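You operate a simulated robot arm through the tools that you are given. There is no shell and no other tool. Be economical: measure what you need, move in short steps, check, and stop when the job is done.

You run a simulated two-armed robot. Do the job below in one go: nothing can be reset, and whatever is moved stays where it is left.

JOB
Unpack the pink tray on the black table. At the end: the other card from the black table is in the inside from the top of the third wide drawer; the white bottle (marked "DROPS B") from the black table is in the drops drawer; the blue jar from the pink tray is on the long table; one card from the black table is in the inside from the top of the third wide drawer; the grey sink plug from the pink tray is on the island top before the rack; whatever was shut is shut again. Leave all else as you found it, and nothing knocked over (what rides in a drawer may roll over). Set down upright: jar, white bottle.

The check looks at the end state, three seconds after you hand in, the way a careful person would. Anything else that was tipped, shoved, dropped, spilled or broken makes it a failure.

ROBOT AND FRAMES
Two 7-joint arms with fingered hands on one trunk, on a base that drives. Base frame: it is fixed to the floor where the robot stands at the start and does not move with it; the origin is under the middle of the robot, x ahead of it, y to its left, z up. Lengths are in m, angles in rad, forces in N, time in s.
The left shoulder is at the start at [0.224, 0.125, 1.072], the right one opposite. Places, roughly: drops drawer [-3.8, 4.9, 0.4]; inside of the drops drawer [-3.8, 5, 0.4]; inside of the third wide drawer [-2.9, 0.5, 0.4]; island top before the rack [-2.7, 2, 0.9]; long table [-0.4, 2.5, 0.9]; third wide drawer [-2.8, 0.5, 0.4]. Payload 3.7 kg a hand.
Tool frame (each hand has its own): the origin (TCP) lies between the finger pads and is the grasp point; the fingertips stand 0.025 m ahead of it; z points along the fingers, y is the line along which they close. The gripper opens to 0.088 m. The gripper's body begins 0.029 m behind the TCP. The gripper is a hand of 5 fingers: y runs from the thumb to the fingers, the wrist lies at [-0.013, -0.097, -0.162] in the tool frame.
Orientation is that of the tool frame in the base frame, as [roll, pitch, yaw] about the fixed x, y, z axes, in that order (R = Rz(yaw) Ry(pitch) Rx(roll)). With the fingers straight down and the wrist toward the robot, the tool's x, y and z point along [0, 1, 0], [1, 0, 0] and [0, 0, -1] of the base frame.

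CONTROLS
- The arms move only by the tool jog_arm. It takes "left_moves", "right_moves" or both (then of equal length, played together; a hand with none holds still); each is a list of rows, each a list of 6 numbers: the shift along the base's x, y, z in m, then the turn, a rotation vector about the base's x, y, z in rad. In form: [[tx, ty, tz, rx, ry, rz], ...]. A call has 1 to 10 rows; each row shifts and turns the commanded pose from where the row before left it. A row lasts 0.2 s, in which the tool goes at most 0.05 m and 0.15 rad; a call with a longer step from one row to the next is refused whole. Where a pose cannot be reached the arm comes as near as it can. A force on the tool above 40 N (or 10 N above the force at the start of the call, whichever is more), or a blocked arm, ends the call early, and 0.2 s more pass. In this call time passes only in rows, and 0.2 s behind the last. The reply holds the time, the measured pose of the TCP, the force on the tool along the base axes, the opening and the grip force, in the units named above and with some noise, with the torque about the TCP (base axes, N m) and any sound that the robot's microphone picked up.
- Cameras (640 x 400 px; columns grow to the right, rows downward): "scene" is now at [0.3427, 0.0155, 1.2215]; the picture's right is [0.24, -0.97, 0.00], its down [-0.41, -0.10, -0.91] and it looks along [0.88, 0.22, -0.42] (base axes); focal length 214 px, centre (320, 200). "left" rides on the left gripper at [-0.059, -0.079, -0.105] in its tool frame; the picture's right is [-0.73, -0.32, 0.61], its down [0.62, -0.68, 0.38] and it looks along [0.29, 0.66, 0.70] (tool axes); focal length 234 px, centre (320, 200). "right" rides on the right gripper at [0.059, -0.079, -0.105] in its tool frame; the picture's right is [-0.73, 0.32, -0.61], its down [-0.62, -0.68, 0.38] and it looks along [-0.29, 0.66, 0.70] (tool axes); focal length 234 px, centre (320, 200). There is no depth. A picture from a camera that has moved, and an enlarged one, comes with that camera's place and axes in the base frame and with its lens. The place of the scene camera against the robot may be out by one fixed shift of up to 0.012 m in any direction.
- snapshot(camera): a new picture of that camera. No time passes.
- lift_body(by): slides the trunk up (or, below 0, down) by that many m; the arms and the scene camera ride with it, the base frame stays. It gives what a move gives, with no picture.
- roll_base(legs): drives the robot by 1 to 6 legs, each [ahead, left, turn to the left] in m, m and rad, along the robot's own axes; the way and the turn of a leg run together, so that a leg with both is an arc; at most 1.5 m and 3.142 rad a leg. The arms and the cameras ride along, it lands a little off, and it stops where it bumps. It gives what a move gives.
- set_fingers(index, middle, ring, little, thumb_bend, thumb_turn, hand): sets how far each is bent, from 0 (flat) to 100 (curled in); at 30 the hand is open as for a grip, at 70 the pads meet at the TCP. One left out holds its place. A second passes; each finger stops where it meets its share of the squeeze, and holds until it gets a number again. It is the only way to open and close the hand. It gives what a move gives, with no picture; readings hold the bend of each and the force on index, middle, ring, little, thumb and palm. thumb_turn goes from beside the hand (0) to across from the fingers (100), as for a grip.
- aim_head(pan, tilt): turns the head with the scene camera to pan (to the left, within 1.396 rad either way) and tilt (down, from -0.506 to 1.204), counted from straight ahead of the robot. It gives what a move gives.
- close_up(camera, box): a new picture of the part [left, top, right, bottom] of that camera's present view, enlarged. No time passes.
- hand_in(): hands the job in; it is judged then, once.

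Go step by step. Nothing tells you exact positions but the pictures and the camera data: compare them with the known pose of the tool, close in by small moves and look again before you grip or let go. The budget is 207 turns and 210 pictures, counting those below and the enlarged ones. Unless the task says otherwise, let go and move clear before handing in, and close with one line.

The tools are called after ">>>" as name(argument=value, ...) on one line, values as JSON. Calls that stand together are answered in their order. jog_arm: Moves the arms, as the interface text tells. Its arguments: {"type":"object","properties":{"left_moves":{"type":"array"},"right_moves":{"type":"array"}},"required":[]} The other tools are called the same way: lift_body (by) slides the trunk up or down; set_fingers (index, middle, ring, little, thumb_bend, thumb_turn, hand) moves the fingers one by one; roll_base (legs) drives the base; aim_head (pan, tilt) turns the head that bears the scene camera; snapshot (camera) takes a picture; close_up (camera, box) takes an enlarged picture of a part of a camera's view; hand_in () hands the job in.

At the start:

```text
clock: 0.0
left_ee_pos: [0.4868, 0.3275, 1.0939]
left_orientation: [-3.14, -0.001, 1.571]
left_ft_force: [0.2, -0.3, -0.4]
left_ft_torque: [-0.03, -0.02, 0.04]
left_finger_gap: 0.0879
left_grasp_force: 0.1
left_shape: jaw
left_bend: [30.0, 30.0, 30.0, 30.0, 30.0, 98.0]
left_finger forces: [0.1, 0.1, 0.0, 0.1, 0.0, 0.1]
right_ee_pos: [0.4901, -0.0926, 1.1522]
right_orientation: [-3.139, -0.004, 1.567]
right_ft_force: [-0.4, 0.5, 0.3]
right_ft_torque: [-0.01, 0.02, 0.0]
right_finger_gap: 0.0877
right_grasp_force: 0.2
right_shape: jaw
right_bend: [30.0, 30.0, 30.0, 30.0, 30.0, 98.0]
right_finger forces: [0.0, 0.0, 0.1, 0.0, 0.1, 0.1]
trunk travel left (down, up): [-0.1, 0.316]
robot x, y, heading: [0.0054, 0.0003, -0.001]
head pan, tilt: [0.353, 0.398]
```

scene: 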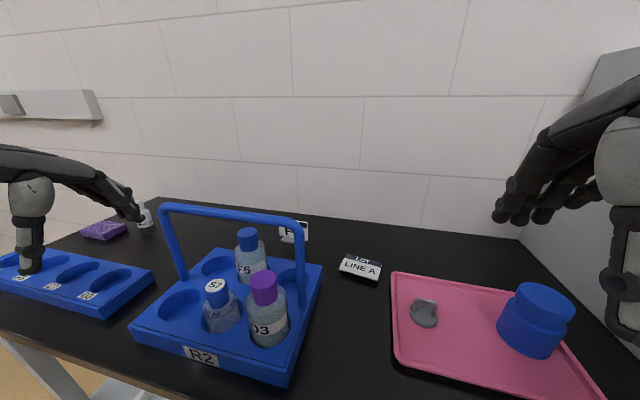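
right: 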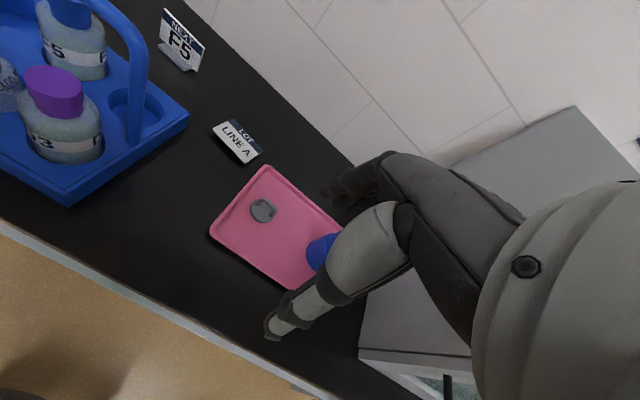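
left: 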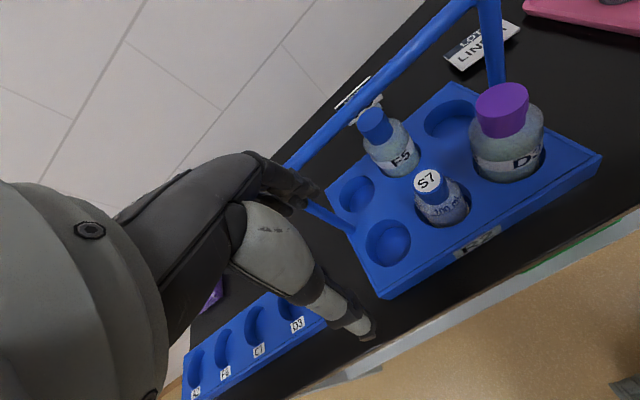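

I see the black table with a blue carrier, two cards, the pink tray (grey plug, blue jar) and a small white bottle far left. I'll look closer at the items first.

>>> close_up(camera="scene", box=[260, 200, 420, 300])

>>> close_up(camera="scene", box=[60, 180, 220, 280])

>>> close_up(camera="scene", box=[380, 250, 620, 400])

```text
4.00 times, centred on (340, 250) of scene
camera zoom: at [0.3427, 0.0155, 1.2215], right [0.24, -0.97, 0.0], down [-0.41, -0.1, -0.91], along [0.88, 0.22, -0.42], focal length 858 px, centre (240, 0)
```

zoom: 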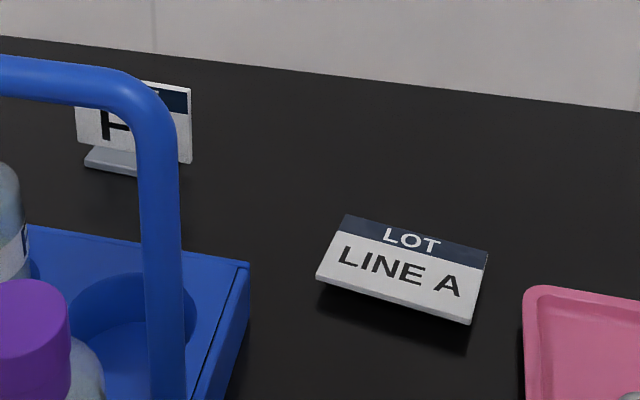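

```text
4.00 times, centred on (140, 230) of scene
camera zoom: at [0.3427, 0.0155, 1.2215], right [0.24, -0.97, 0.0], down [-0.41, -0.1, -0.91], along [0.88, 0.22, -0.42], focal length 858 px, centre (1040, 80)
```

zoom: 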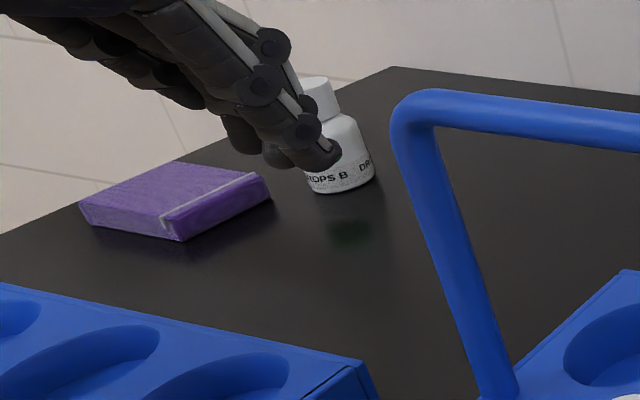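

```text
2.67 times, centred on (500, 325) of scene
camera zoom: at [0.3427, 0.0155, 1.2215], right [0.24, -0.97, 0.0], down [-0.41, -0.1, -0.91], along [0.88, 0.22, -0.42], focal length 572 px, centre (-160, -133)
```

zoom: 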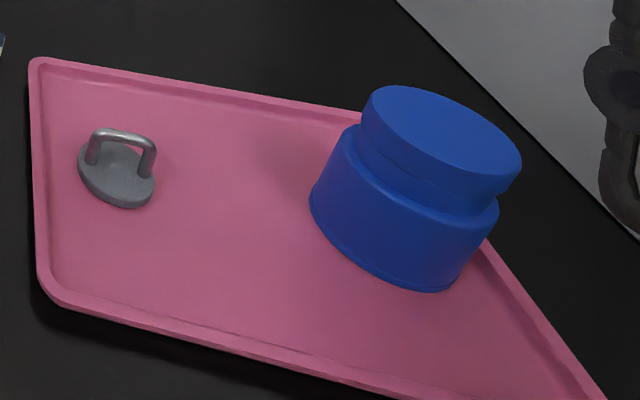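

Both cards, plug, jar and the "DROPS B" bottle are located roughly. I'll turn the head to see the right side better and get a second view angle.

>>> aim_head(pan=-0.4, tilt=0.7)

>>> snapshot(camera="scene")

```text
clock: 1.1
left_ee_pos: [0.4863, 0.3264, 1.0948]
left_orientation: [-3.141, 0.0, 1.57]
left_ft_force: [-0.3, 0.1, 0.6]
left_ft_torque: [-0.02, 0.04, -0.01]
left_finger_gap: 0.0876
left_grasp_force: 0.1
left_shape: jaw
left_bend: [30.0, 30.0, 30.0, 30.0, 30.0, 98.0]
left_finger forces: [0.0, 0.0, 0.0, 0.1, 0.0, 0.0]
right_ee_pos: [0.4911, -0.0922, 1.1512]
right_orientation: [-3.139, -0.003, 1.567]
right_ft_force: [-0.1, 1.6, 0.1]
right_ft_torque: [0.03, -0.01, 0.02]
right_finger_gap: 0.0875
right_grasp_force: 0.1
right_shape: jaw
right_bend: [30.0, 30.0, 30.0, 30.0, 30.0, 98.0]
right_finger forces: [0.0, 0.1, 0.0, 0.0, 0.0, 0.0]
trunk travel left (down, up): [-0.1, 0.316]
robot x, y, heading: [-0.0003, 0.0017, -0.002]
head pan, tilt: [-0.4, 0.7]
```

```text
203 pictures are left
camera scene: at [0.3315, -0.0398, 1.1975], right [-0.39, -0.92, 0.0], down [-0.59, 0.25, -0.77], along [0.71, -0.3, -0.64], focal length 214 px, centre (320, 200)
```

scene: 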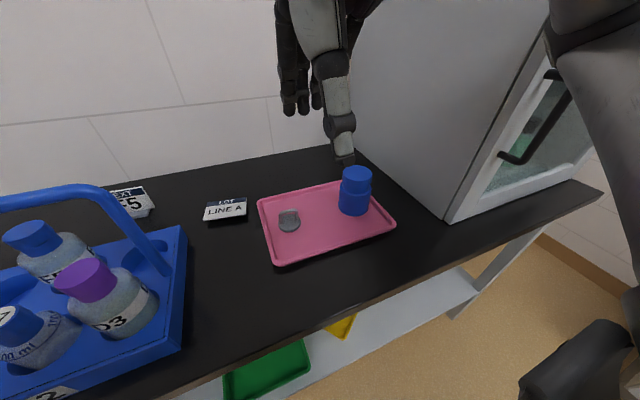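

Jar is near [0.64, -0.25], top about z 0.96; plug near [0.65, -0.104]. I'll bring the right hand above the jar and look.

>>> jog_arm(right_moves=[[0.0297, -0.032, -0.012, 0, 0, 0], [0.0297, -0.032, -0.012, 0, 0, 0], [0.0297, -0.032, -0.012, 0, 0, 0], [0.0297, -0.032, -0.012, 0, 0, 0], [0.0297, -0.032, -0.012, 0, 0, 0]])

>>> snapshot(camera="right")

>>> snapshot(camera="scene")

```text
clock: 2.3
left_ee_pos: [0.4792, 0.3357, 1.0955]
left_orientation: [3.136, 0.012, 1.57]
left_ft_force: [-0.5, -0.6, 0.2]
left_ft_torque: [0.0, -0.03, 0.03]
left_finger_gap: 0.0876
left_grasp_force: 0.0
left_shape: jaw
left_bend: [30.0, 30.0, 30.0, 30.0, 30.0, 97.0]
left_finger forces: [0.0, 0.0, 0.0, 0.1, 0.0, 0.1]
right_ee_pos: [0.6329, -0.2401, 1.0995]
right_orientation: [3.133, 0.008, 1.571]
right_ft_force: [0.5, -0.8, 0.6]
right_ft_torque: [0.01, 0.02, 0.0]
right_finger_gap: 0.0879
right_grasp_force: 0.1
right_shape: jaw
right_bend: [30.0, 30.0, 30.0, 30.0, 30.0, 98.0]
right_finger forces: [0.0, 0.0, 0.1, 0.0, 0.0, 0.0]
trunk travel left (down, up): [-0.1, 0.316]
robot x, y, heading: [0.0007, -0.0032, -0.001]
head pan, tilt: [-0.4, 0.7]
```

```text
202 pictures are left
camera right: at [0.5527, -0.1804, 1.2028], right [0.32, -0.72, 0.62], down [-0.68, -0.63, -0.38], along [0.66, -0.3, -0.69], focal length 234 px, centre (320, 200)
```

right: 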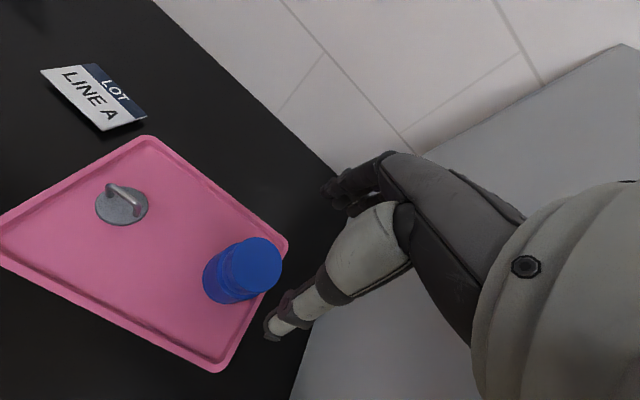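

```text
201 pictures are left
camera scene: at [0.3246, -0.0301, 1.2001], right [-0.39, -0.92, 0.01], down [-0.59, 0.24, -0.77], along [0.71, -0.3, -0.64], focal length 214 px, centre (320, 200)
```

scene: 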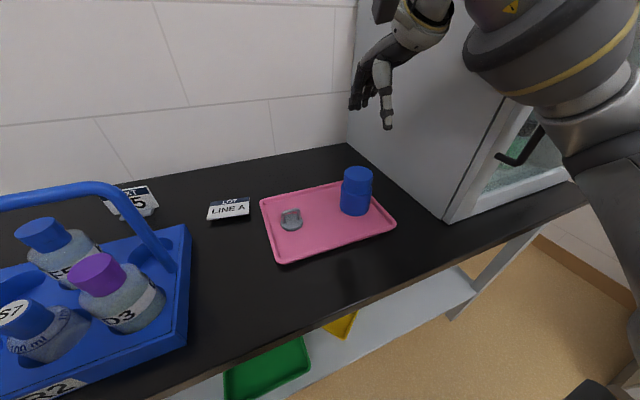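

The hand is nearly over the jar lid (about [0.645, -0.254]). I'll correct and descend partly, then look.

>>> jog_arm(right_moves=[[0.01, -0.014, 0, 0, 0, 0], [0, 0, -0.04, 0, 0, 0], [0, 0, -0.04, 0, 0, 0]])

>>> snapshot(camera="right")

>>> close_up(camera="scene", box=[240, 80, 480, 230])

```text
clock: 3.1
left_ee_pos: [0.4815, 0.3278, 1.0959]
left_orientation: [3.139, 0.003, 1.568]
left_ft_force: [-0.5, -0.6, 0.8]
left_ft_torque: [-0.01, -0.02, 0.03]
left_finger_gap: 0.0876
left_grasp_force: 0.1
left_shape: jaw
left_bend: [30.0, 30.0, 30.0, 30.0, 30.0, 97.0]
left_finger forces: [0.0, 0.1, 0.0, 0.0, 0.1, 0.0]
right_ee_pos: [0.6447, -0.267, 1.0132]
right_orientation: [3.139, 0.004, 1.561]
right_ft_force: [0.3, 0.8, -0.4]
right_ft_torque: [0.02, 0.02, -0.01]
right_finger_gap: 0.088
right_grasp_force: 0.0
right_shape: jaw
right_bend: [30.0, 30.0, 30.0, 30.0, 30.0, 98.0]
right_finger forces: [0.1, 0.0, 0.1, 0.0, 0.1, 0.1]
trunk travel left (down, up): [-0.1, 0.316]
robot x, y, heading: [-0.0009, 0.001, -0.001]
head pan, tilt: [-0.4, 0.7]
```

```text
200 pictures are left
camera right: at [0.5656, -0.2074, 1.1184], right [0.31, -0.73, 0.61], down [-0.69, -0.62, -0.38], along [0.66, -0.3, -0.69], focal length 234 px, centre (320, 200)
```

right: 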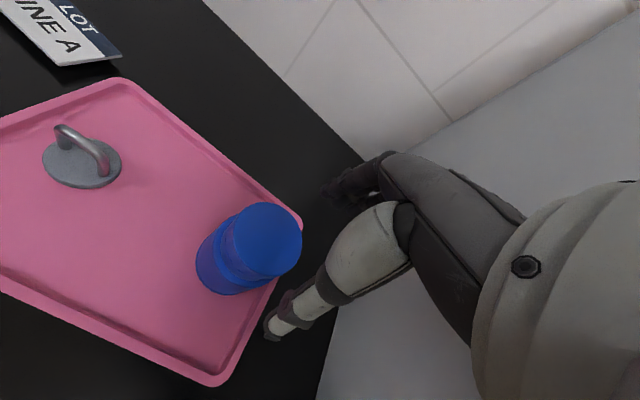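

```text
2.67 times, centred on (360, 155) of scene
camera zoom: at [0.326, -0.0388, 1.1988], right [-0.39, -0.92, 0.0], down [-0.59, 0.25, -0.77], along [0.71, -0.3, -0.64], focal length 572 px, centre (213, 320)
```

zoom: 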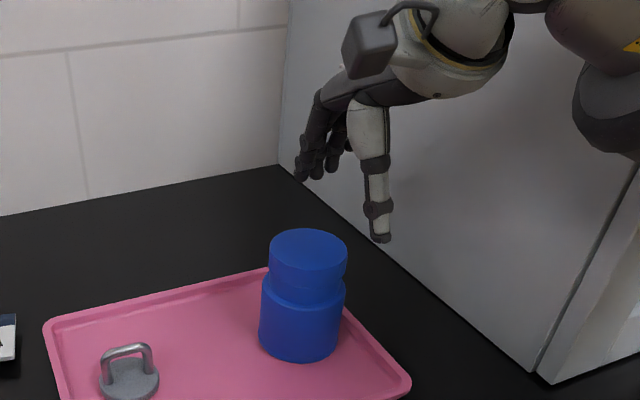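

Lid centre is about [0.647, -0.249], so I shift +y by 18 mm, descend in two steps with the lid between thumb and fingers.

>>> jog_arm(right_moves=[[0.002, 0.018, 0, 0, 0, 0], [0, 0, -0.02, 0, 0, 0], [0, 0, 0, 0, 0, 0]])

>>> snapshot(camera="right")

>>> close_up(camera="scene", box=[240, 80, 480, 230])

```text
clock: 3.9
left_ee_pos: [0.4813, 0.333, 1.0957]
left_orientation: [3.14, 0.005, 1.572]
left_ft_force: [-0.8, -0.5, 0.5]
left_ft_torque: [0.04, 0.0, 0.02]
left_finger_gap: 0.0878
left_grasp_force: 0.0
left_shape: jaw
left_bend: [30.0, 30.0, 30.0, 30.0, 30.0, 97.0]
left_finger forces: [0.0, 0.0, 0.0, 0.1, 0.0, 0.1]
right_ee_pos: [0.6474, -0.2387, 0.994]
right_orientation: [3.141, 0.002, 1.572]
right_ft_force: [-0.4, 0.8, 0.0]
right_ft_torque: [0.01, -0.02, 0.01]
right_finger_gap: 0.088
right_grasp_force: 0.0
right_shape: jaw
right_bend: [30.0, 30.0, 30.0, 30.0, 30.0, 98.0]
right_finger forces: [0.1, 0.0, 0.0, 0.0, 0.0, 0.0]
trunk travel left (down, up): [-0.1, 0.316]
robot x, y, heading: [0.0034, 0.0012, 0.001]
head pan, tilt: [-0.4, 0.7]
```

```text
198 pictures are left
camera right: at [0.567, -0.1799, 1.0971], right [0.32, -0.72, 0.61], down [-0.68, -0.63, -0.38], along [0.66, -0.29, -0.69], focal length 234 px, centre (320, 200)
```

right: 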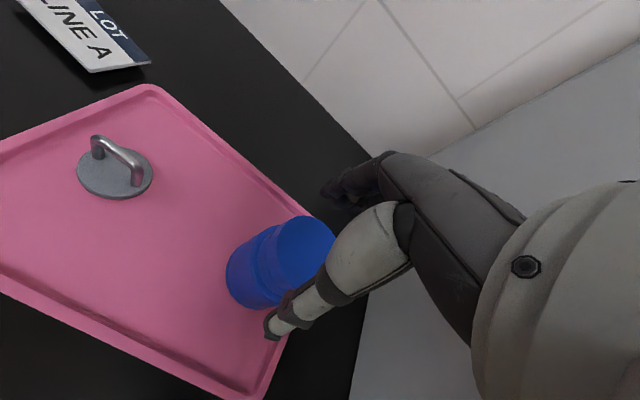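

```text
2.67 times, centred on (360, 155) of scene
camera zoom: at [0.3267, -0.0334, 1.1991], right [-0.39, -0.92, 0.0], down [-0.59, 0.25, -0.77], along [0.71, -0.3, -0.64], focal length 572 px, centre (213, 320)
```

zoom: 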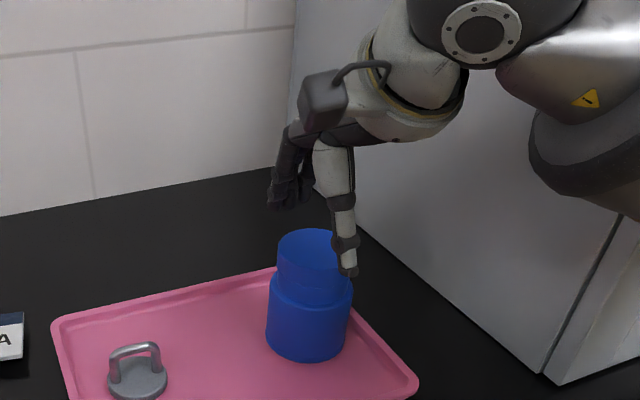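

Hand and lid line up in both views. Descend 38 mm gently.

>>> jog_arm(right_moves=[[0, 0, -0.02, 0, 0, 0], [0, 0, -0.018, 0, 0, 0], [0, 0, 0, 0, 0, 0]])

>>> snapshot(camera="right")

>>> close_up(camera="scene", box=[240, 80, 480, 230])

```text
clock: 4.7
left_ee_pos: [0.486, 0.3279, 1.0944]
left_orientation: [-3.141, 0.001, 1.573]
left_ft_force: [0.7, -0.2, 0.5]
left_ft_torque: [0.02, 0.03, 0.0]
left_finger_gap: 0.088
left_grasp_force: 0.2
left_shape: jaw
left_bend: [30.0, 30.0, 30.0, 30.0, 30.0, 97.0]
left_finger forces: [0.0, 0.1, 0.0, 0.0, 0.0, 0.0]
right_ee_pos: [0.6498, -0.2464, 0.9502]
right_orientation: [-3.14, -0.001, 1.569]
right_ft_force: [-0.1, 0.5, 0.6]
right_ft_torque: [0.0, 0.01, 0.01]
right_finger_gap: 0.0878
right_grasp_force: 0.0
right_shape: jaw
right_bend: [30.0, 30.0, 30.0, 30.0, 30.0, 98.0]
right_finger forces: [0.4, 0.0, 0.0, 0.0, 0.0, 0.0]
trunk travel left (down, up): [-0.1, 0.316]
robot x, y, heading: [0.0007, 0.0011, 0.003]
head pan, tilt: [-0.4, 0.7]
```

```text
196 pictures are left
camera right: at [0.5702, -0.1872, 1.0554], right [0.32, -0.73, 0.6], down [-0.68, -0.62, -0.38], along [0.65, -0.29, -0.7], focal length 234 px, centre (320, 200)
```

right: 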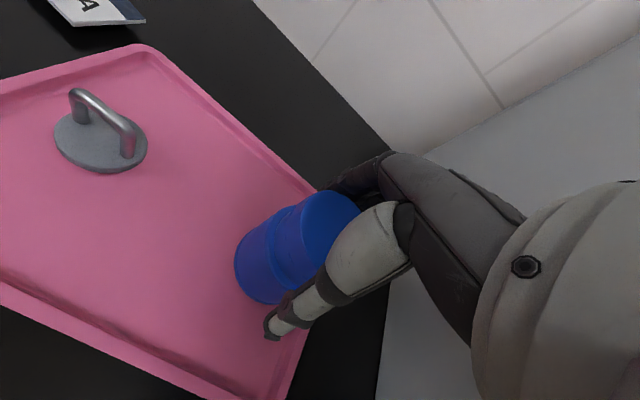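

```text
2.67 times, centred on (360, 155) of scene
camera zoom: at [0.3308, -0.0386, 1.1975], right [-0.39, -0.92, 0.0], down [-0.59, 0.25, -0.77], along [0.71, -0.3, -0.64], focal length 572 px, centre (213, 320)
```

zoom: 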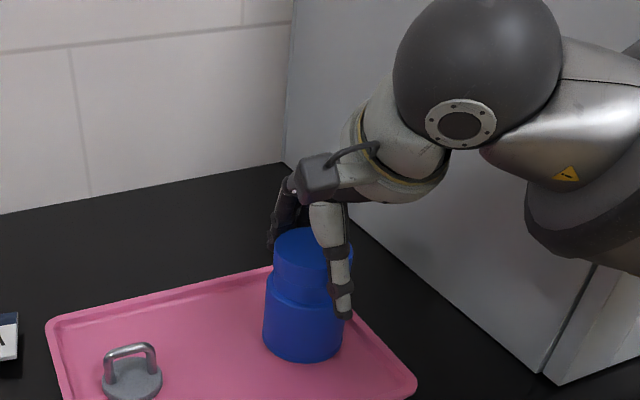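

The jar is between thumb and fingers at the right height. Closing.

>>> set_fingers(hand="right", index=70, middle=70, ring=70, little=70, thumb_bend=70)

>>> snapshot(camera="right")

```text
clock: 5.7
left_ee_pos: [0.4855, 0.3281, 1.0948]
left_orientation: [3.142, 0.002, 1.57]
left_ft_force: [0.0, 0.4, 0.0]
left_ft_torque: [-0.01, 0.0, 0.0]
left_finger_gap: 0.0878
left_grasp_force: 0.0
left_shape: jaw
left_bend: [30.0, 30.0, 30.0, 30.0, 30.0, 97.0]
left_finger forces: [0.0, 0.1, 0.0, 0.0, 0.0, 0.0]
right_ee_pos: [0.6494, -0.2457, 0.9518]
right_orientation: [-3.14, -0.002, 1.566]
right_ft_force: [-0.5, 0.2, -0.1]
right_ft_torque: [-0.01, -0.01, -0.03]
right_finger_gap: 0.0494
right_grasp_force: 26.1
right_shape: fingers
right_bend: [56.0, 58.0, 60.0, 68.0, 45.0, 93.0]
right_finger forces: [8.2, 8.7, 7.4, 1.2, 26.6, 0.0]
trunk travel left (down, up): [-0.1, 0.316]
robot x, y, heading: [-0.0007, 0.0019, 0.002]
head pan, tilt: [-0.4, 0.7]
```

```text
194 pictures are left
camera right: at [0.5699, -0.1877, 1.0565], right [0.32, -0.73, 0.61], down [-0.68, -0.62, -0.38], along [0.65, -0.29, -0.7], focal length 234 px, centre (320, 200)
```

right: 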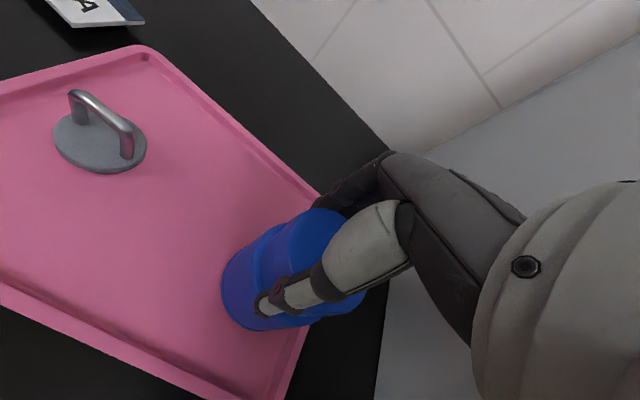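

Firm grip (26 N). Lift straight up and look.

>>> jog_arm(right_moves=[[0, 0, 0.02, 0, 0, 0], [0, 0, 0.03, 0, 0, 0], [0, 0, 0.04, 0, 0, 0], [0, 0, 0.03, 0, 0, 0], [-0.03, 0, 0.02, 0, 0, 0], [-0.04, 0, 0.02, 0, 0, 0], [-0.04, 0, 0.0, 0, 0, 0]])

>>> snapshot(camera="scene")

```text
clock: 7.3
left_ee_pos: [0.487, 0.3276, 1.0964]
left_orientation: [3.138, 0.001, 1.57]
left_ft_force: [0.6, 0.1, 0.0]
left_ft_torque: [0.04, -0.01, 0.01]
left_finger_gap: 0.0878
left_grasp_force: 0.1
left_shape: jaw
left_bend: [30.0, 30.0, 30.0, 30.0, 30.0, 97.0]
left_finger forces: [0.0, 0.1, 0.0, 0.1, 0.1, 0.0]
right_ee_pos: [0.54, -0.2472, 1.1146]
right_orientation: [-3.141, -0.003, 1.566]
right_ft_force: [-0.1, -0.6, -0.7]
right_ft_torque: [0.01, 0.02, 0.02]
right_finger_gap: 0.0495
right_grasp_force: 26.6
right_shape: fingers
right_bend: [57.0, 59.0, 60.0, 69.0, 45.0, 92.0]
right_finger forces: [8.3, 9.1, 7.5, 1.2, 26.3, 0.0]
trunk travel left (down, up): [-0.1, 0.316]
robot x, y, heading: [-0.0001, -0.0008, 0.007]
head pan, tilt: [-0.4, 0.7]
```

```text
193 pictures are left
camera scene: at [0.3314, -0.0407, 1.198], right [-0.39, -0.92, 0.0], down [-0.59, 0.25, -0.77], along [0.7, -0.3, -0.64], focal length 214 px, centre (320, 200)
```

scene: 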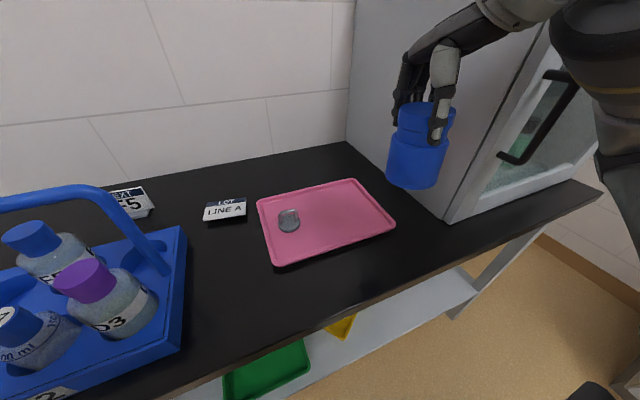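

The jar is in hand. Retract the right hand, raise the left above the carrier handle, then shift the base right so the left hand can take the plug.

>>> jog_arm(right_moves=[[-0.035, 0.015, 0.0, 0, 0, 0], [-0.035, 0.015, 0.0, 0, 0, 0], [-0.035, 0.015, 0.0, 0, 0, 0], [-0.035, 0.015, 0.0, 0, 0, 0], [0, 0.015, 0, 0, 0, 0]], left_moves=[[-0.02, 0, 0.04, 0, 0, 0], [-0.02, 0, 0.04, 0, 0, 0], [-0.02, 0, 0.04, 0, 0, 0], [0, 0, 0.04, 0, 0, 0], [0, 0, 0.03, 0, 0, 0]])

>>> roll_base(legs=[[0, -0.25, 0]])

>>> aim_head(pan=0.1, tilt=0.6)

>>> snapshot(camera="scene")

```text
clock: 8.5
left_ee_pos: [0.4244, 0.3217, 1.284]
left_orientation: [-3.139, -0.001, 1.572]
left_ft_force: [0.0, 0.6, -0.6]
left_ft_torque: [0.01, -0.01, 0.0]
left_finger_gap: 0.0876
left_grasp_force: 0.0
left_shape: jaw
left_bend: [30.0, 30.0, 30.0, 30.0, 30.0, 97.0]
left_finger forces: [0.1, 0.0, 0.1, 0.1, 0.1, 0.0]
right_ee_pos: [0.4164, -0.176, 1.1486]
right_orientation: [-3.137, -0.004, 1.567]
right_ft_force: [-0.8, 0.2, -1.6]
right_ft_torque: [0.01, 0.02, 0.02]
right_finger_gap: 0.0492
right_grasp_force: 26.0
right_shape: fingers
right_bend: [57.0, 59.0, 60.0, 69.0, 45.0, 92.0]
right_finger forces: [8.4, 9.1, 7.5, 1.3, 26.2, 0.0]
right hand out of reach, approached as far as the arm can: row 3, 4
trunk travel left (down, up): [-0.1, 0.316]
robot x, y, heading: [0.0004, 0.0008, -0.001]
head pan, tilt: [-0.4, 0.7]
```

```text
clock: 10.3
left_ee_pos: [0.426, 0.072, 1.2832]
left_orientation: [-3.141, 0.001, 1.568]
left_ft_force: [-0.1, -0.2, -0.2]
left_ft_torque: [0.0, 0.01, 0.0]
left_finger_gap: 0.0878
left_grasp_force: 0.1
left_shape: jaw
left_bend: [30.0, 30.0, 30.0, 30.0, 30.0, 97.0]
left_finger forces: [0.1, 0.0, 0.0, 0.0, 0.0, 0.1]
right_ee_pos: [0.4164, -0.4263, 1.1479]
right_orientation: [-3.138, -0.003, 1.565]
right_ft_force: [0.0, 0.1, -1.4]
right_ft_torque: [-0.02, -0.03, -0.02]
right_finger_gap: 0.0491
right_grasp_force: 26.3
right_shape: fingers
right_bend: [57.0, 59.0, 60.0, 69.0, 45.0, 92.0]
right_finger forces: [8.3, 9.2, 7.5, 1.1, 26.1, 0.0]
trunk travel left (down, up): [-0.1, 0.316]
robot x, y, heading: [-0.0015, -0.2477, -0.002]
head pan, tilt: [-0.4, 0.7]
```

```text
clock: 11.2
left_ee_pos: [0.4262, 0.0731, 1.2822]
left_orientation: [-3.141, 0.0, 1.569]
left_ft_force: [-0.5, -0.5, -0.4]
left_ft_torque: [0.02, -0.02, -0.02]
left_finger_gap: 0.0879
left_grasp_force: 0.1
left_shape: jaw
left_bend: [30.0, 30.0, 30.0, 30.0, 30.0, 97.0]
left_finger forces: [0.0, 0.1, 0.1, 0.0, 0.0, 0.1]
right_ee_pos: [0.4166, -0.4261, 1.1482]
right_orientation: [-3.138, -0.005, 1.561]
right_ft_force: [44.1, 0.3, 25.3]
right_ft_torque: [-0.24, 5.79, 0.11]
right_finger_gap: 0.0491
right_grasp_force: 26.5
right_shape: fingers
right_bend: [57.0, 59.0, 60.0, 69.0, 45.0, 92.0]
right_finger forces: [8.5, 9.2, 7.6, 1.2, 26.1, 0.0]
trunk travel left (down, up): [-0.1, 0.316]
robot x, y, heading: [0.0003, -0.2499, -0.003]
head pan, tilt: [0.099, 0.6]
```

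```text
192 pictures are left
camera scene: at [0.3391, -0.268, 1.2021], right [-0.13, -0.99, 0.0], down [-0.6, 0.08, -0.8], along [0.79, -0.11, -0.6], focal length 214 px, centre (320, 200)
```

scene: 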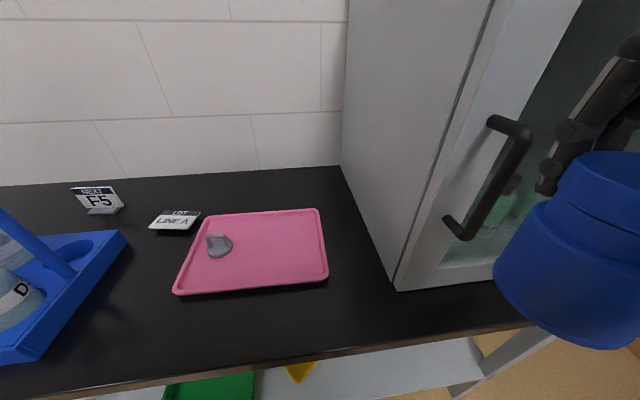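

The right hand/wrist is touching the head (44 N). I'll move it slightly forward and down to relieve it.

>>> jog_arm(right_moves=[[0.01, -0.01, -0.03, 0, 0, 0], [0.01, -0.02, -0.03, 0, 0, 0], [0.0, -0.03, -0.03, 0, 0, 0]])

>>> snapshot(camera="scene")

```text
clock: 11.6
left_ee_pos: [0.4247, 0.0722, 1.2826]
left_orientation: [-3.139, 0.001, 1.567]
left_ft_force: [-0.2, 0.1, -0.6]
left_ft_torque: [0.04, 0.02, 0.0]
left_finger_gap: 0.0878
left_grasp_force: 0.1
left_shape: jaw
left_bend: [30.0, 30.0, 30.0, 30.0, 30.0, 97.0]
left_finger forces: [0.1, 0.0, 0.0, 0.1, 0.0, 0.1]
right_ee_pos: [0.4348, -0.4353, 1.1467]
right_orientation: [-3.136, -0.033, 1.532]
right_ft_force: [73.5, -64.3, 22.6]
right_ft_torque: [6.82, 9.05, 1.81]
right_finger_gap: 0.0493
right_grasp_force: 26.3
right_shape: fingers
right_bend: [57.0, 59.0, 60.0, 69.0, 45.0, 92.0]
right_finger forces: [8.6, 9.2, 7.6, 1.2, 26.1, 0.0]
right hand out of reach, approached as far as the arm can: row 1
trunk travel left (down, up): [-0.1, 0.316]
robot x, y, heading: [0.0018, -0.2496, -0.005]
head pan, tilt: [0.099, 0.6]
stopped in row 1 (right hand): the force on the tool passed its limit (the readings are from after the stop); the commanded pose is now the measured one
```

```text
191 pictures are left
camera scene: at [0.3413, -0.2549, 1.2035], right [0.02, -1.0, 0.0], down [-0.58, -0.01, -0.81], along [0.81, 0.02, -0.58], focal length 214 px, centre (320, 200)
```

scene: 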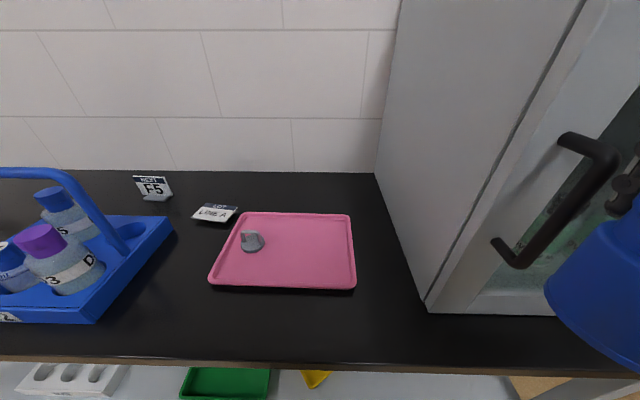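

The head's right side presses on the arm; I'll turn the head back to release, then move the arm out and lower.

>>> aim_head(pan=-0.4, tilt=0.6)

>>> snapshot(camera="scene")

>>> snapshot(camera="left")

>>> snapshot(camera="right")

```text
clock: 12.6
left_ee_pos: [0.4249, 0.0725, 1.2828]
left_orientation: [-3.14, 0.0, 1.569]
left_ft_force: [-0.7, -0.3, 0.2]
left_ft_torque: [-0.01, -0.02, -0.01]
left_finger_gap: 0.0878
left_grasp_force: 0.1
left_shape: jaw
left_bend: [30.0, 30.0, 30.0, 30.0, 30.0, 97.0]
left_finger forces: [0.0, 0.0, 0.0, 0.0, 0.1, 0.0]
right_ee_pos: [0.4308, -0.4362, 1.1478]
right_orientation: [-3.136, -0.031, 1.533]
right_ft_force: [38.8, -118.0, 27.6]
right_ft_torque: [13.65, 7.29, 5.25]
right_finger_gap: 0.0491
right_grasp_force: 26.0
right_shape: fingers
right_bend: [57.0, 59.0, 60.0, 69.0, 45.0, 92.0]
right_finger forces: [8.6, 9.1, 7.6, 1.2, 26.0, 0.0]
trunk travel left (down, up): [-0.1, 0.316]
robot x, y, heading: [-0.0009, -0.2478, -0.004]
head pan, tilt: [-0.4, 0.6]
```

```text
190 pictures are left
camera scene: at [0.3407, -0.2554, 1.2046], right [0.01, -1.0, 0.0], down [-0.58, -0.01, -0.82], along [0.82, 0.01, -0.58], focal length 214 px, centre (320, 200)
```

scene: 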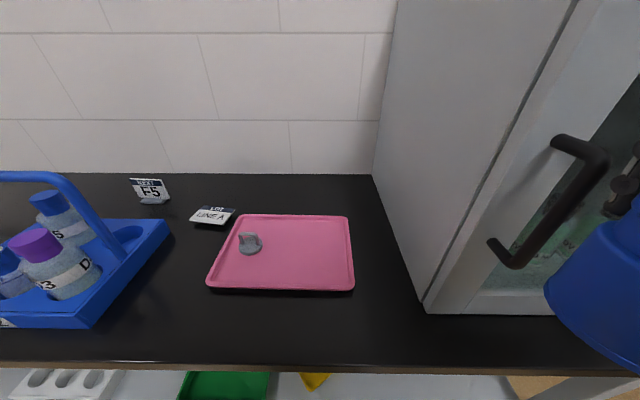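

```text
189 pictures are left
camera left: at [0.3442, 0.0141, 1.3874], right [-0.32, -0.73, -0.61], down [-0.68, 0.63, -0.38], along [0.66, 0.29, -0.7], focal length 234 px, centre (320, 200)
```

left: 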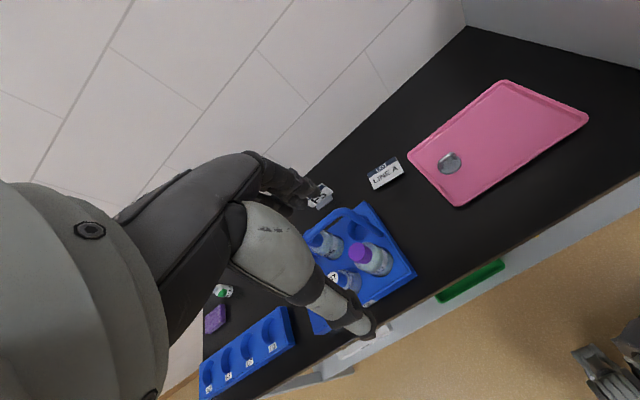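

```text
188 pictures are left
camera right: at [0.3542, -0.3778, 1.2551], right [0.3, -0.76, 0.58], down [-0.7, -0.59, -0.4], along [0.64, -0.29, -0.71], focal length 234 px, centre (320, 200)
```

right: 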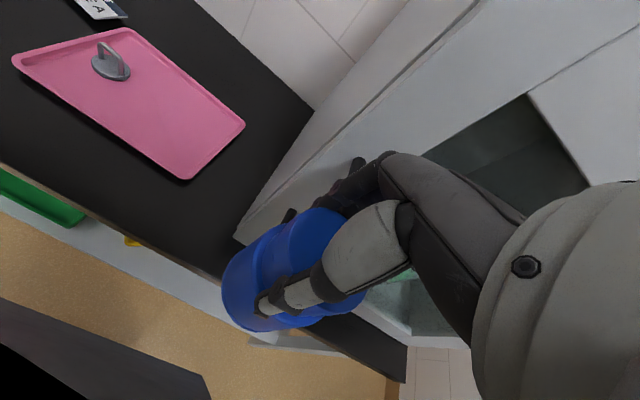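

The wrist is wedged beside the head. I'll back the base away from the door first so the arm can move forward freely.

>>> roll_base(legs=[[-0.3, 0, 0]])

>>> jog_arm(right_moves=[[0.03, -0.02, 0, 0, 0, 0], [0.03, -0.02, 0, 0, 0, 0], [0.03, -0.01, 0, 0, 0, 0]])

```text
clock: 14.7
left_ee_pos: [0.1139, 0.0715, 1.283]
left_orientation: [-3.14, 0.0, 1.563]
left_ft_force: [0.1, -0.4, 0.3]
left_ft_torque: [0.01, -0.02, -0.03]
left_finger_gap: 0.088
left_grasp_force: 0.0
left_shape: jaw
left_bend: [30.0, 30.0, 30.0, 30.0, 30.0, 97.0]
left_finger forces: [0.1, 0.0, 0.0, 0.0, 0.0, 0.1]
right_ee_pos: [0.118, -0.4376, 1.1465]
right_orientation: [-3.134, -0.029, 1.53]
right_ft_force: [34.2, -117.0, 29.7]
right_ft_torque: [12.91, 6.55, 5.58]
right_finger_gap: 0.0494
right_grasp_force: 25.7
right_shape: fingers
right_bend: [57.0, 59.0, 60.0, 69.0, 45.0, 92.0]
right_finger forces: [8.4, 9.2, 7.4, 1.2, 26.0, 0.0]
trunk travel left (down, up): [-0.1, 0.316]
robot x, y, heading: [-0.312, -0.2463, -0.006]
head pan, tilt: [-0.4, 0.6]
```

```text
clock: 15.5
left_ee_pos: [0.1165, 0.0722, 1.2823]
left_orientation: [-3.14, -0.001, 1.562]
left_ft_force: [-0.4, 0.0, 0.2]
left_ft_torque: [0.02, 0.04, 0.01]
left_finger_gap: 0.0879
left_grasp_force: 0.0
left_shape: jaw
left_bend: [30.0, 30.0, 30.0, 30.0, 30.0, 97.0]
left_finger forces: [0.1, 0.1, 0.0, 0.1, 0.0, 0.1]
right_ee_pos: [0.2074, -0.4862, 1.1473]
right_orientation: [-3.133, -0.03, 1.53]
right_ft_force: [0.2, -0.5, -0.9]
right_ft_torque: [0.07, -0.05, -0.01]
right_finger_gap: 0.0494
right_grasp_force: 26.3
right_shape: fingers
right_bend: [57.0, 59.0, 60.0, 69.0, 45.0, 92.0]
right_finger forces: [8.5, 9.2, 7.5, 1.2, 25.9, 0.0]
trunk travel left (down, up): [-0.1, 0.316]
robot x, y, heading: [-0.3135, -0.2444, -0.008]
head pan, tilt: [-0.4, 0.6]
```

Free again. I'll bring the jar hand to the middle-front, drive back to the table, and look down.

>>> jog_arm(right_moves=[[0.015, 0.03, 0, 0, 0, 0], [0.015, 0.03, 0, 0, 0, 0], [0.01, 0.03, 0.0, 0, 0, 0], [0.0, 0.03, 0.0, 0, 0, 0], [0, 0.03, 0.0, 0, 0, 0]])

>>> roll_base(legs=[[0.3, 0, 0.007]])

>>> aim_head(pan=0.1, tilt=0.6)

>>> snapshot(camera="scene")

```text
clock: 16.7
left_ee_pos: [0.1142, 0.0723, 1.2818]
left_orientation: [-3.139, 0.0, 1.562]
left_ft_force: [-0.1, 0.6, 0.2]
left_ft_torque: [0.0, 0.02, 0.01]
left_finger_gap: 0.0879
left_grasp_force: 0.0
left_shape: jaw
left_bend: [30.0, 30.0, 30.0, 30.0, 30.0, 97.0]
left_finger forces: [0.1, 0.1, 0.0, 0.1, 0.1, 0.0]
right_ee_pos: [0.2512, -0.3342, 1.1468]
right_orientation: [-3.137, -0.029, 1.53]
right_ft_force: [-0.7, 0.5, -0.9]
right_ft_torque: [0.0, -0.04, -0.01]
right_finger_gap: 0.049
right_grasp_force: 26.2
right_shape: fingers
right_bend: [57.0, 59.0, 60.0, 69.0, 45.0, 92.0]
right_finger forces: [8.5, 9.3, 7.5, 1.2, 25.9, 0.0]
trunk travel left (down, up): [-0.1, 0.316]
robot x, y, heading: [-0.313, -0.2469, -0.011]
head pan, tilt: [-0.4, 0.6]
```

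```text
clock: 18.8
left_ee_pos: [0.399, 0.0777, 1.2858]
left_orientation: [3.133, 0.001, 1.571]
left_ft_force: [0.2, -0.8, -0.7]
left_ft_torque: [0.0, -0.01, -0.01]
left_finger_gap: 0.0877
left_grasp_force: 0.0
left_shape: jaw
left_bend: [30.0, 30.0, 30.0, 30.0, 30.0, 97.0]
left_finger forces: [0.1, 0.0, 0.0, 0.1, 0.0, 0.0]
right_ee_pos: [0.5398, -0.3297, 1.1536]
right_orientation: [3.138, -0.028, 1.535]
right_ft_force: [0.0, -0.8, -1.5]
right_ft_torque: [0.01, 0.01, -0.02]
right_finger_gap: 0.0488
right_grasp_force: 26.3
right_shape: fingers
right_bend: [57.0, 59.0, 60.0, 69.0, 45.0, 92.0]
right_finger forces: [8.5, 9.3, 7.5, 1.2, 26.0, 0.1]
trunk travel left (down, up): [-0.1, 0.316]
robot x, y, heading: [-0.0162, -0.2449, 0.003]
head pan, tilt: [-0.4, 0.6]
stopped in leg 1: the robot was blocked; the commanded pose is now the measured one
```

```text
clock: 19.8
left_ee_pos: [0.3981, 0.078, 1.2872]
left_orientation: [3.132, 0.003, 1.571]
left_ft_force: [0.1, 0.1, 0.3]
left_ft_torque: [0.0, 0.0, 0.02]
left_finger_gap: 0.0879
left_grasp_force: 0.1
left_shape: jaw
left_bend: [30.0, 30.0, 30.0, 30.0, 30.0, 97.0]
left_finger forces: [0.1, 0.0, 0.1, 0.1, 0.1, 0.0]
right_ee_pos: [0.5399, -0.3308, 1.1529]
right_orientation: [3.14, -0.027, 1.534]
right_ft_force: [0.2, -0.7, 0.0]
right_ft_torque: [-0.01, 0.01, 0.0]
right_finger_gap: 0.0489
right_grasp_force: 26.1
right_shape: fingers
right_bend: [57.0, 59.0, 60.0, 69.0, 45.0, 92.0]
right_finger forces: [8.4, 9.2, 7.6, 1.2, 25.9, 0.0]
trunk travel left (down, up): [-0.1, 0.316]
robot x, y, heading: [-0.0136, -0.2503, 0.001]
head pan, tilt: [0.099, 0.6]
```

```text
187 pictures are left
camera scene: at [0.3153, -0.2433, 1.2092], right [0.1, -1.0, 0.0], down [-0.56, -0.06, -0.83], along [0.83, 0.08, -0.56], focal length 214 px, centre (320, 200)
```

scene: 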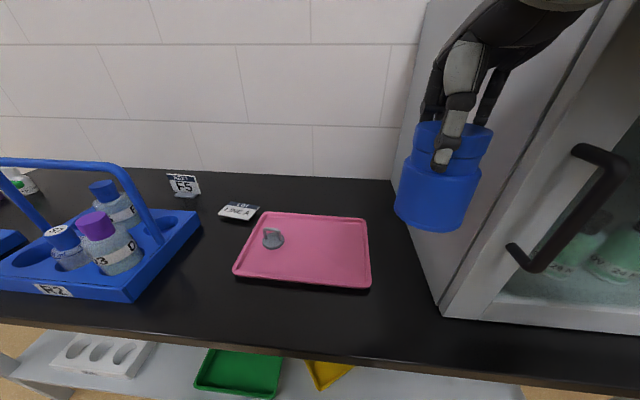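

Backing off a touch from the table, then the left hand goes above the plug.

>>> roll_base(legs=[[-0.015, 0, 0]])

>>> jog_arm(left_moves=[[0.02, -0.045, 0, 0, 0, 0], [0.02, -0.045, 0, 0, 0, 0], [0.02, -0.045, 0, 0, 0, 0], [0.02, -0.043, 0, 0, 0, 0], [0.04, 0, -0.025, 0, 0, 0], [0.04, 0, -0.03, 0, 0, 0], [0.04, 0, -0.03, 0, 0, 0], [0.03, 0, -0.04, 0, 0, 0], [0.03, 0, -0.04, 0, 0, 0], [0, 0, -0.04, 0, 0, 0]])

>>> snapshot(camera="left")

>>> snapshot(camera="scene")

```text
clock: 20.5
left_ee_pos: [0.3932, 0.0763, 1.2828]
left_orientation: [-3.141, -0.001, 1.573]
left_ft_force: [0.8, -0.3, -0.3]
left_ft_torque: [-0.04, -0.01, 0.01]
left_finger_gap: 0.0878
left_grasp_force: 0.0
left_shape: jaw
left_bend: [30.0, 30.0, 30.0, 30.0, 30.0, 97.0]
left_finger forces: [0.0, 0.1, 0.1, 0.0, 0.1, 0.0]
right_ee_pos: [0.5342, -0.331, 1.1453]
right_orientation: [-3.128, -0.029, 1.536]
right_ft_force: [-0.5, 0.4, -0.8]
right_ft_torque: [0.0, -0.03, -0.01]
right_finger_gap: 0.049
right_grasp_force: 26.9
right_shape: fingers
right_bend: [57.0, 59.0, 60.0, 69.0, 45.0, 92.0]
right_finger forces: [8.6, 9.3, 7.5, 1.2, 25.8, 0.0]
trunk travel left (down, up): [-0.1, 0.316]
robot x, y, heading: [-0.032, -0.2487, -0.006]
head pan, tilt: [0.099, 0.6]
```

```text
clock: 22.7
left_ee_pos: [0.6523, -0.1043, 1.0781]
left_orientation: [3.139, -0.001, 1.574]
left_ft_force: [0.1, 0.4, -0.1]
left_ft_torque: [0.01, 0.0, 0.01]
left_finger_gap: 0.0879
left_grasp_force: 0.0
left_shape: jaw
left_bend: [30.0, 30.0, 30.0, 30.0, 30.0, 97.0]
left_finger forces: [0.1, 0.0, 0.0, 0.0, 0.0, 0.0]
right_ee_pos: [0.5328, -0.3311, 1.1476]
right_orientation: [-3.131, -0.03, 1.537]
right_ft_force: [0.7, 0.1, -1.1]
right_ft_torque: [0.04, 0.01, 0.01]
right_finger_gap: 0.0488
right_grasp_force: 26.5
right_shape: fingers
right_bend: [57.0, 59.0, 60.0, 69.0, 45.0, 92.0]
right_finger forces: [8.4, 9.2, 7.6, 1.3, 25.8, 0.1]
trunk travel left (down, up): [-0.1, 0.316]
robot x, y, heading: [-0.0344, -0.2458, -0.001]
head pan, tilt: [0.099, 0.6]
```

```text
186 pictures are left
camera left: at [0.5722, -0.1628, 1.182], right [-0.32, -0.73, -0.61], down [-0.68, 0.62, -0.38], along [0.66, 0.29, -0.7], focal length 234 px, centre (320, 200)
```

left: 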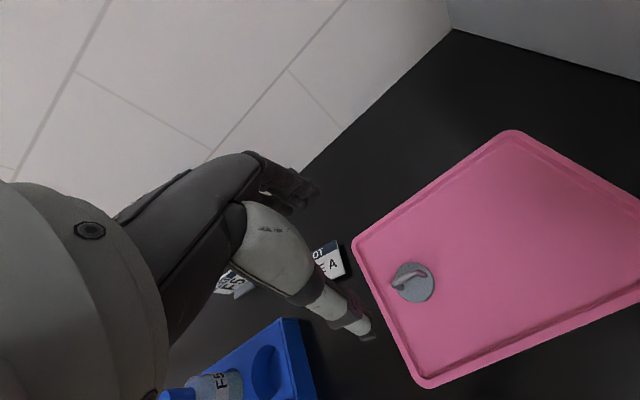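

```text
185 pictures are left
camera scene: at [0.3097, -0.2449, 1.2061], right [0.1, -0.99, 0.0], down [-0.56, -0.06, -0.82], along [0.82, 0.08, -0.57], focal length 214 px, centre (320, 200)
```

scene: 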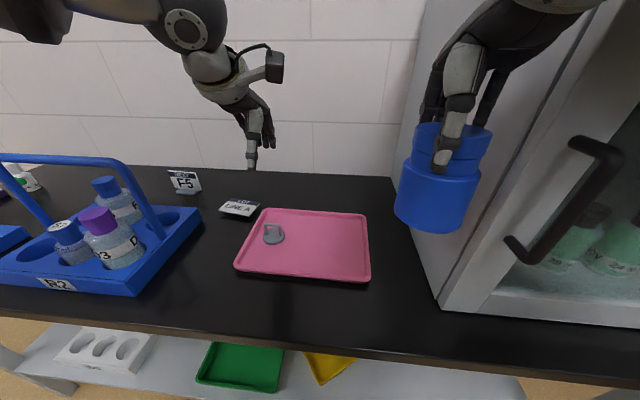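

Plug bar centre is about [0.662, -0.095], running along y, so the fingers close across it. Descend to z ≈ 0.95 and check.

>>> jog_arm(left_moves=[[0.01, 0.009, -0.03, 0, 0, 0], [0, 0, -0.05, 0, 0, 0], [0, 0, -0.045, 0, 0, 0], [0, 0, 0, 0, 0, 0]])

>>> snapshot(camera="left")

>>> close_up(camera="scene", box=[200, 140, 360, 240])

```text
clock: 23.7
left_ee_pos: [0.6622, -0.0958, 0.9532]
left_orientation: [3.14, 0.0, 1.572]
left_ft_force: [0.0, 0.2, 0.9]
left_ft_torque: [0.0, -0.03, 0.01]
left_finger_gap: 0.0877
left_grasp_force: 0.1
left_shape: jaw
left_bend: [30.0, 30.0, 30.0, 30.0, 30.0, 97.0]
left_finger forces: [0.0, 0.1, 0.0, 0.0, 0.1, 0.0]
right_ee_pos: [0.5323, -0.3319, 1.1468]
right_orientation: [-3.133, -0.029, 1.534]
right_ft_force: [0.1, 0.2, 0.1]
right_ft_torque: [-0.01, -0.01, -0.02]
right_finger_gap: 0.0491
right_grasp_force: 26.2
right_shape: fingers
right_bend: [57.0, 59.0, 60.0, 69.0, 45.0, 92.0]
right_finger forces: [8.5, 9.3, 7.4, 1.3, 25.7, 0.1]
trunk travel left (down, up): [-0.1, 0.316]
robot x, y, heading: [-0.0324, -0.2488, 0.002]
head pan, tilt: [0.099, 0.6]
```

```text
184 pictures are left
camera left: at [0.5818, -0.1555, 1.0567], right [-0.32, -0.73, -0.61], down [-0.68, 0.62, -0.39], along [0.66, 0.29, -0.69], focal length 234 px, centre (320, 200)
```

left: 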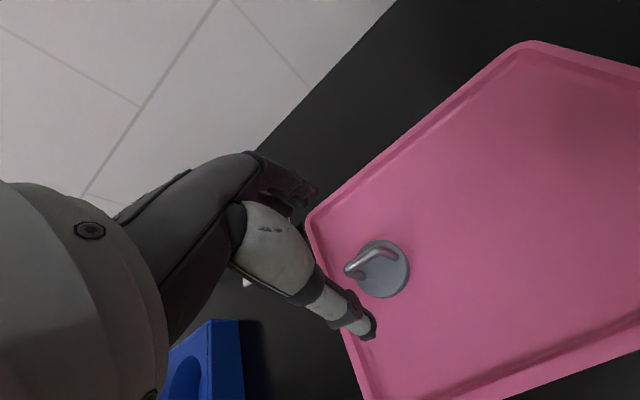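

```text
4.00 times, centred on (280, 190) of scene
camera zoom: at [0.3088, -0.245, 1.2065], right [0.1, -0.99, 0.0], down [-0.56, -0.06, -0.83], along [0.82, 0.08, -0.56], focal length 858 px, centre (480, 240)
```

zoom: 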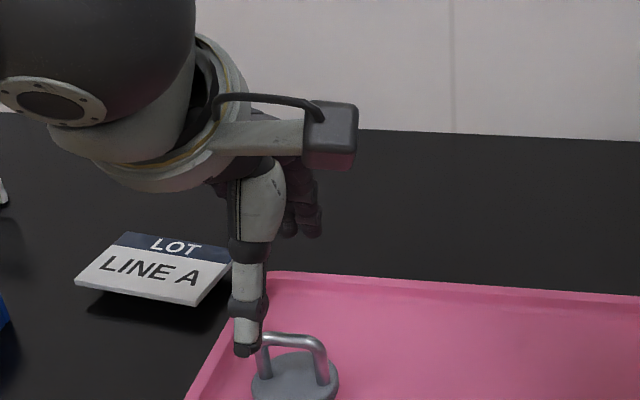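

Alignment good; small y correction and descend to put pads around the bar.

>>> jog_arm(left_moves=[[-0.001, -0.005, -0.025, 0, 0, 0], [0, 0, -0.027, 0, 0, 0], [0, 0, 0, 0, 0, 0]])

>>> snapshot(camera="left")

>>> close_up(camera="scene", box=[200, 160, 360, 260])

```text
clock: 24.5
left_ee_pos: [0.6621, -0.0984, 0.9028]
left_orientation: [3.14, -0.002, 1.573]
left_ft_force: [0.3, -0.3, 0.3]
left_ft_torque: [-0.02, 0.01, 0.0]
left_finger_gap: 0.0877
left_grasp_force: 0.2
left_shape: jaw
left_bend: [30.0, 30.0, 30.0, 30.0, 30.0, 97.0]
left_finger forces: [0.0, 0.0, 0.1, 0.0, 0.1, 0.1]
right_ee_pos: [0.5322, -0.3326, 1.1466]
right_orientation: [-3.13, -0.029, 1.535]
right_ft_force: [0.7, -0.2, -1.4]
right_ft_torque: [0.05, -0.01, 0.02]
right_finger_gap: 0.049
right_grasp_force: 26.0
right_shape: fingers
right_bend: [57.0, 59.0, 60.0, 69.0, 45.0, 92.0]
right_finger forces: [8.6, 9.3, 7.5, 1.3, 25.9, 0.0]
trunk travel left (down, up): [-0.1, 0.316]
robot x, y, heading: [-0.0329, -0.25, 0.001]
head pan, tilt: [0.099, 0.6]
```

```text
182 pictures are left
camera left: at [0.5818, -0.1575, 1.0063], right [-0.32, -0.73, -0.61], down [-0.68, 0.62, -0.39], along [0.66, 0.29, -0.69], focal length 234 px, centre (320, 200)
```

left: 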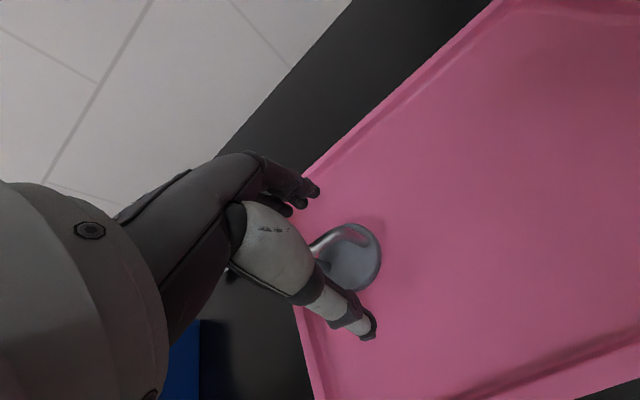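

```text
4.00 times, centred on (280, 210) of scene
camera zoom: at [0.3092, -0.245, 1.2063], right [0.1, -0.99, 0.0], down [-0.56, -0.06, -0.83], along [0.82, 0.08, -0.56], focal length 858 px, centre (480, 160)
```

zoom: 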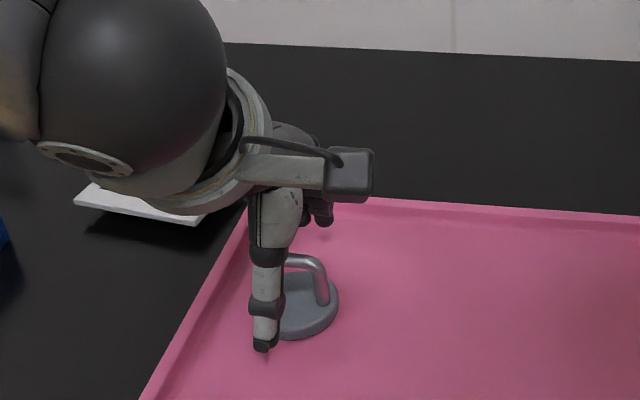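

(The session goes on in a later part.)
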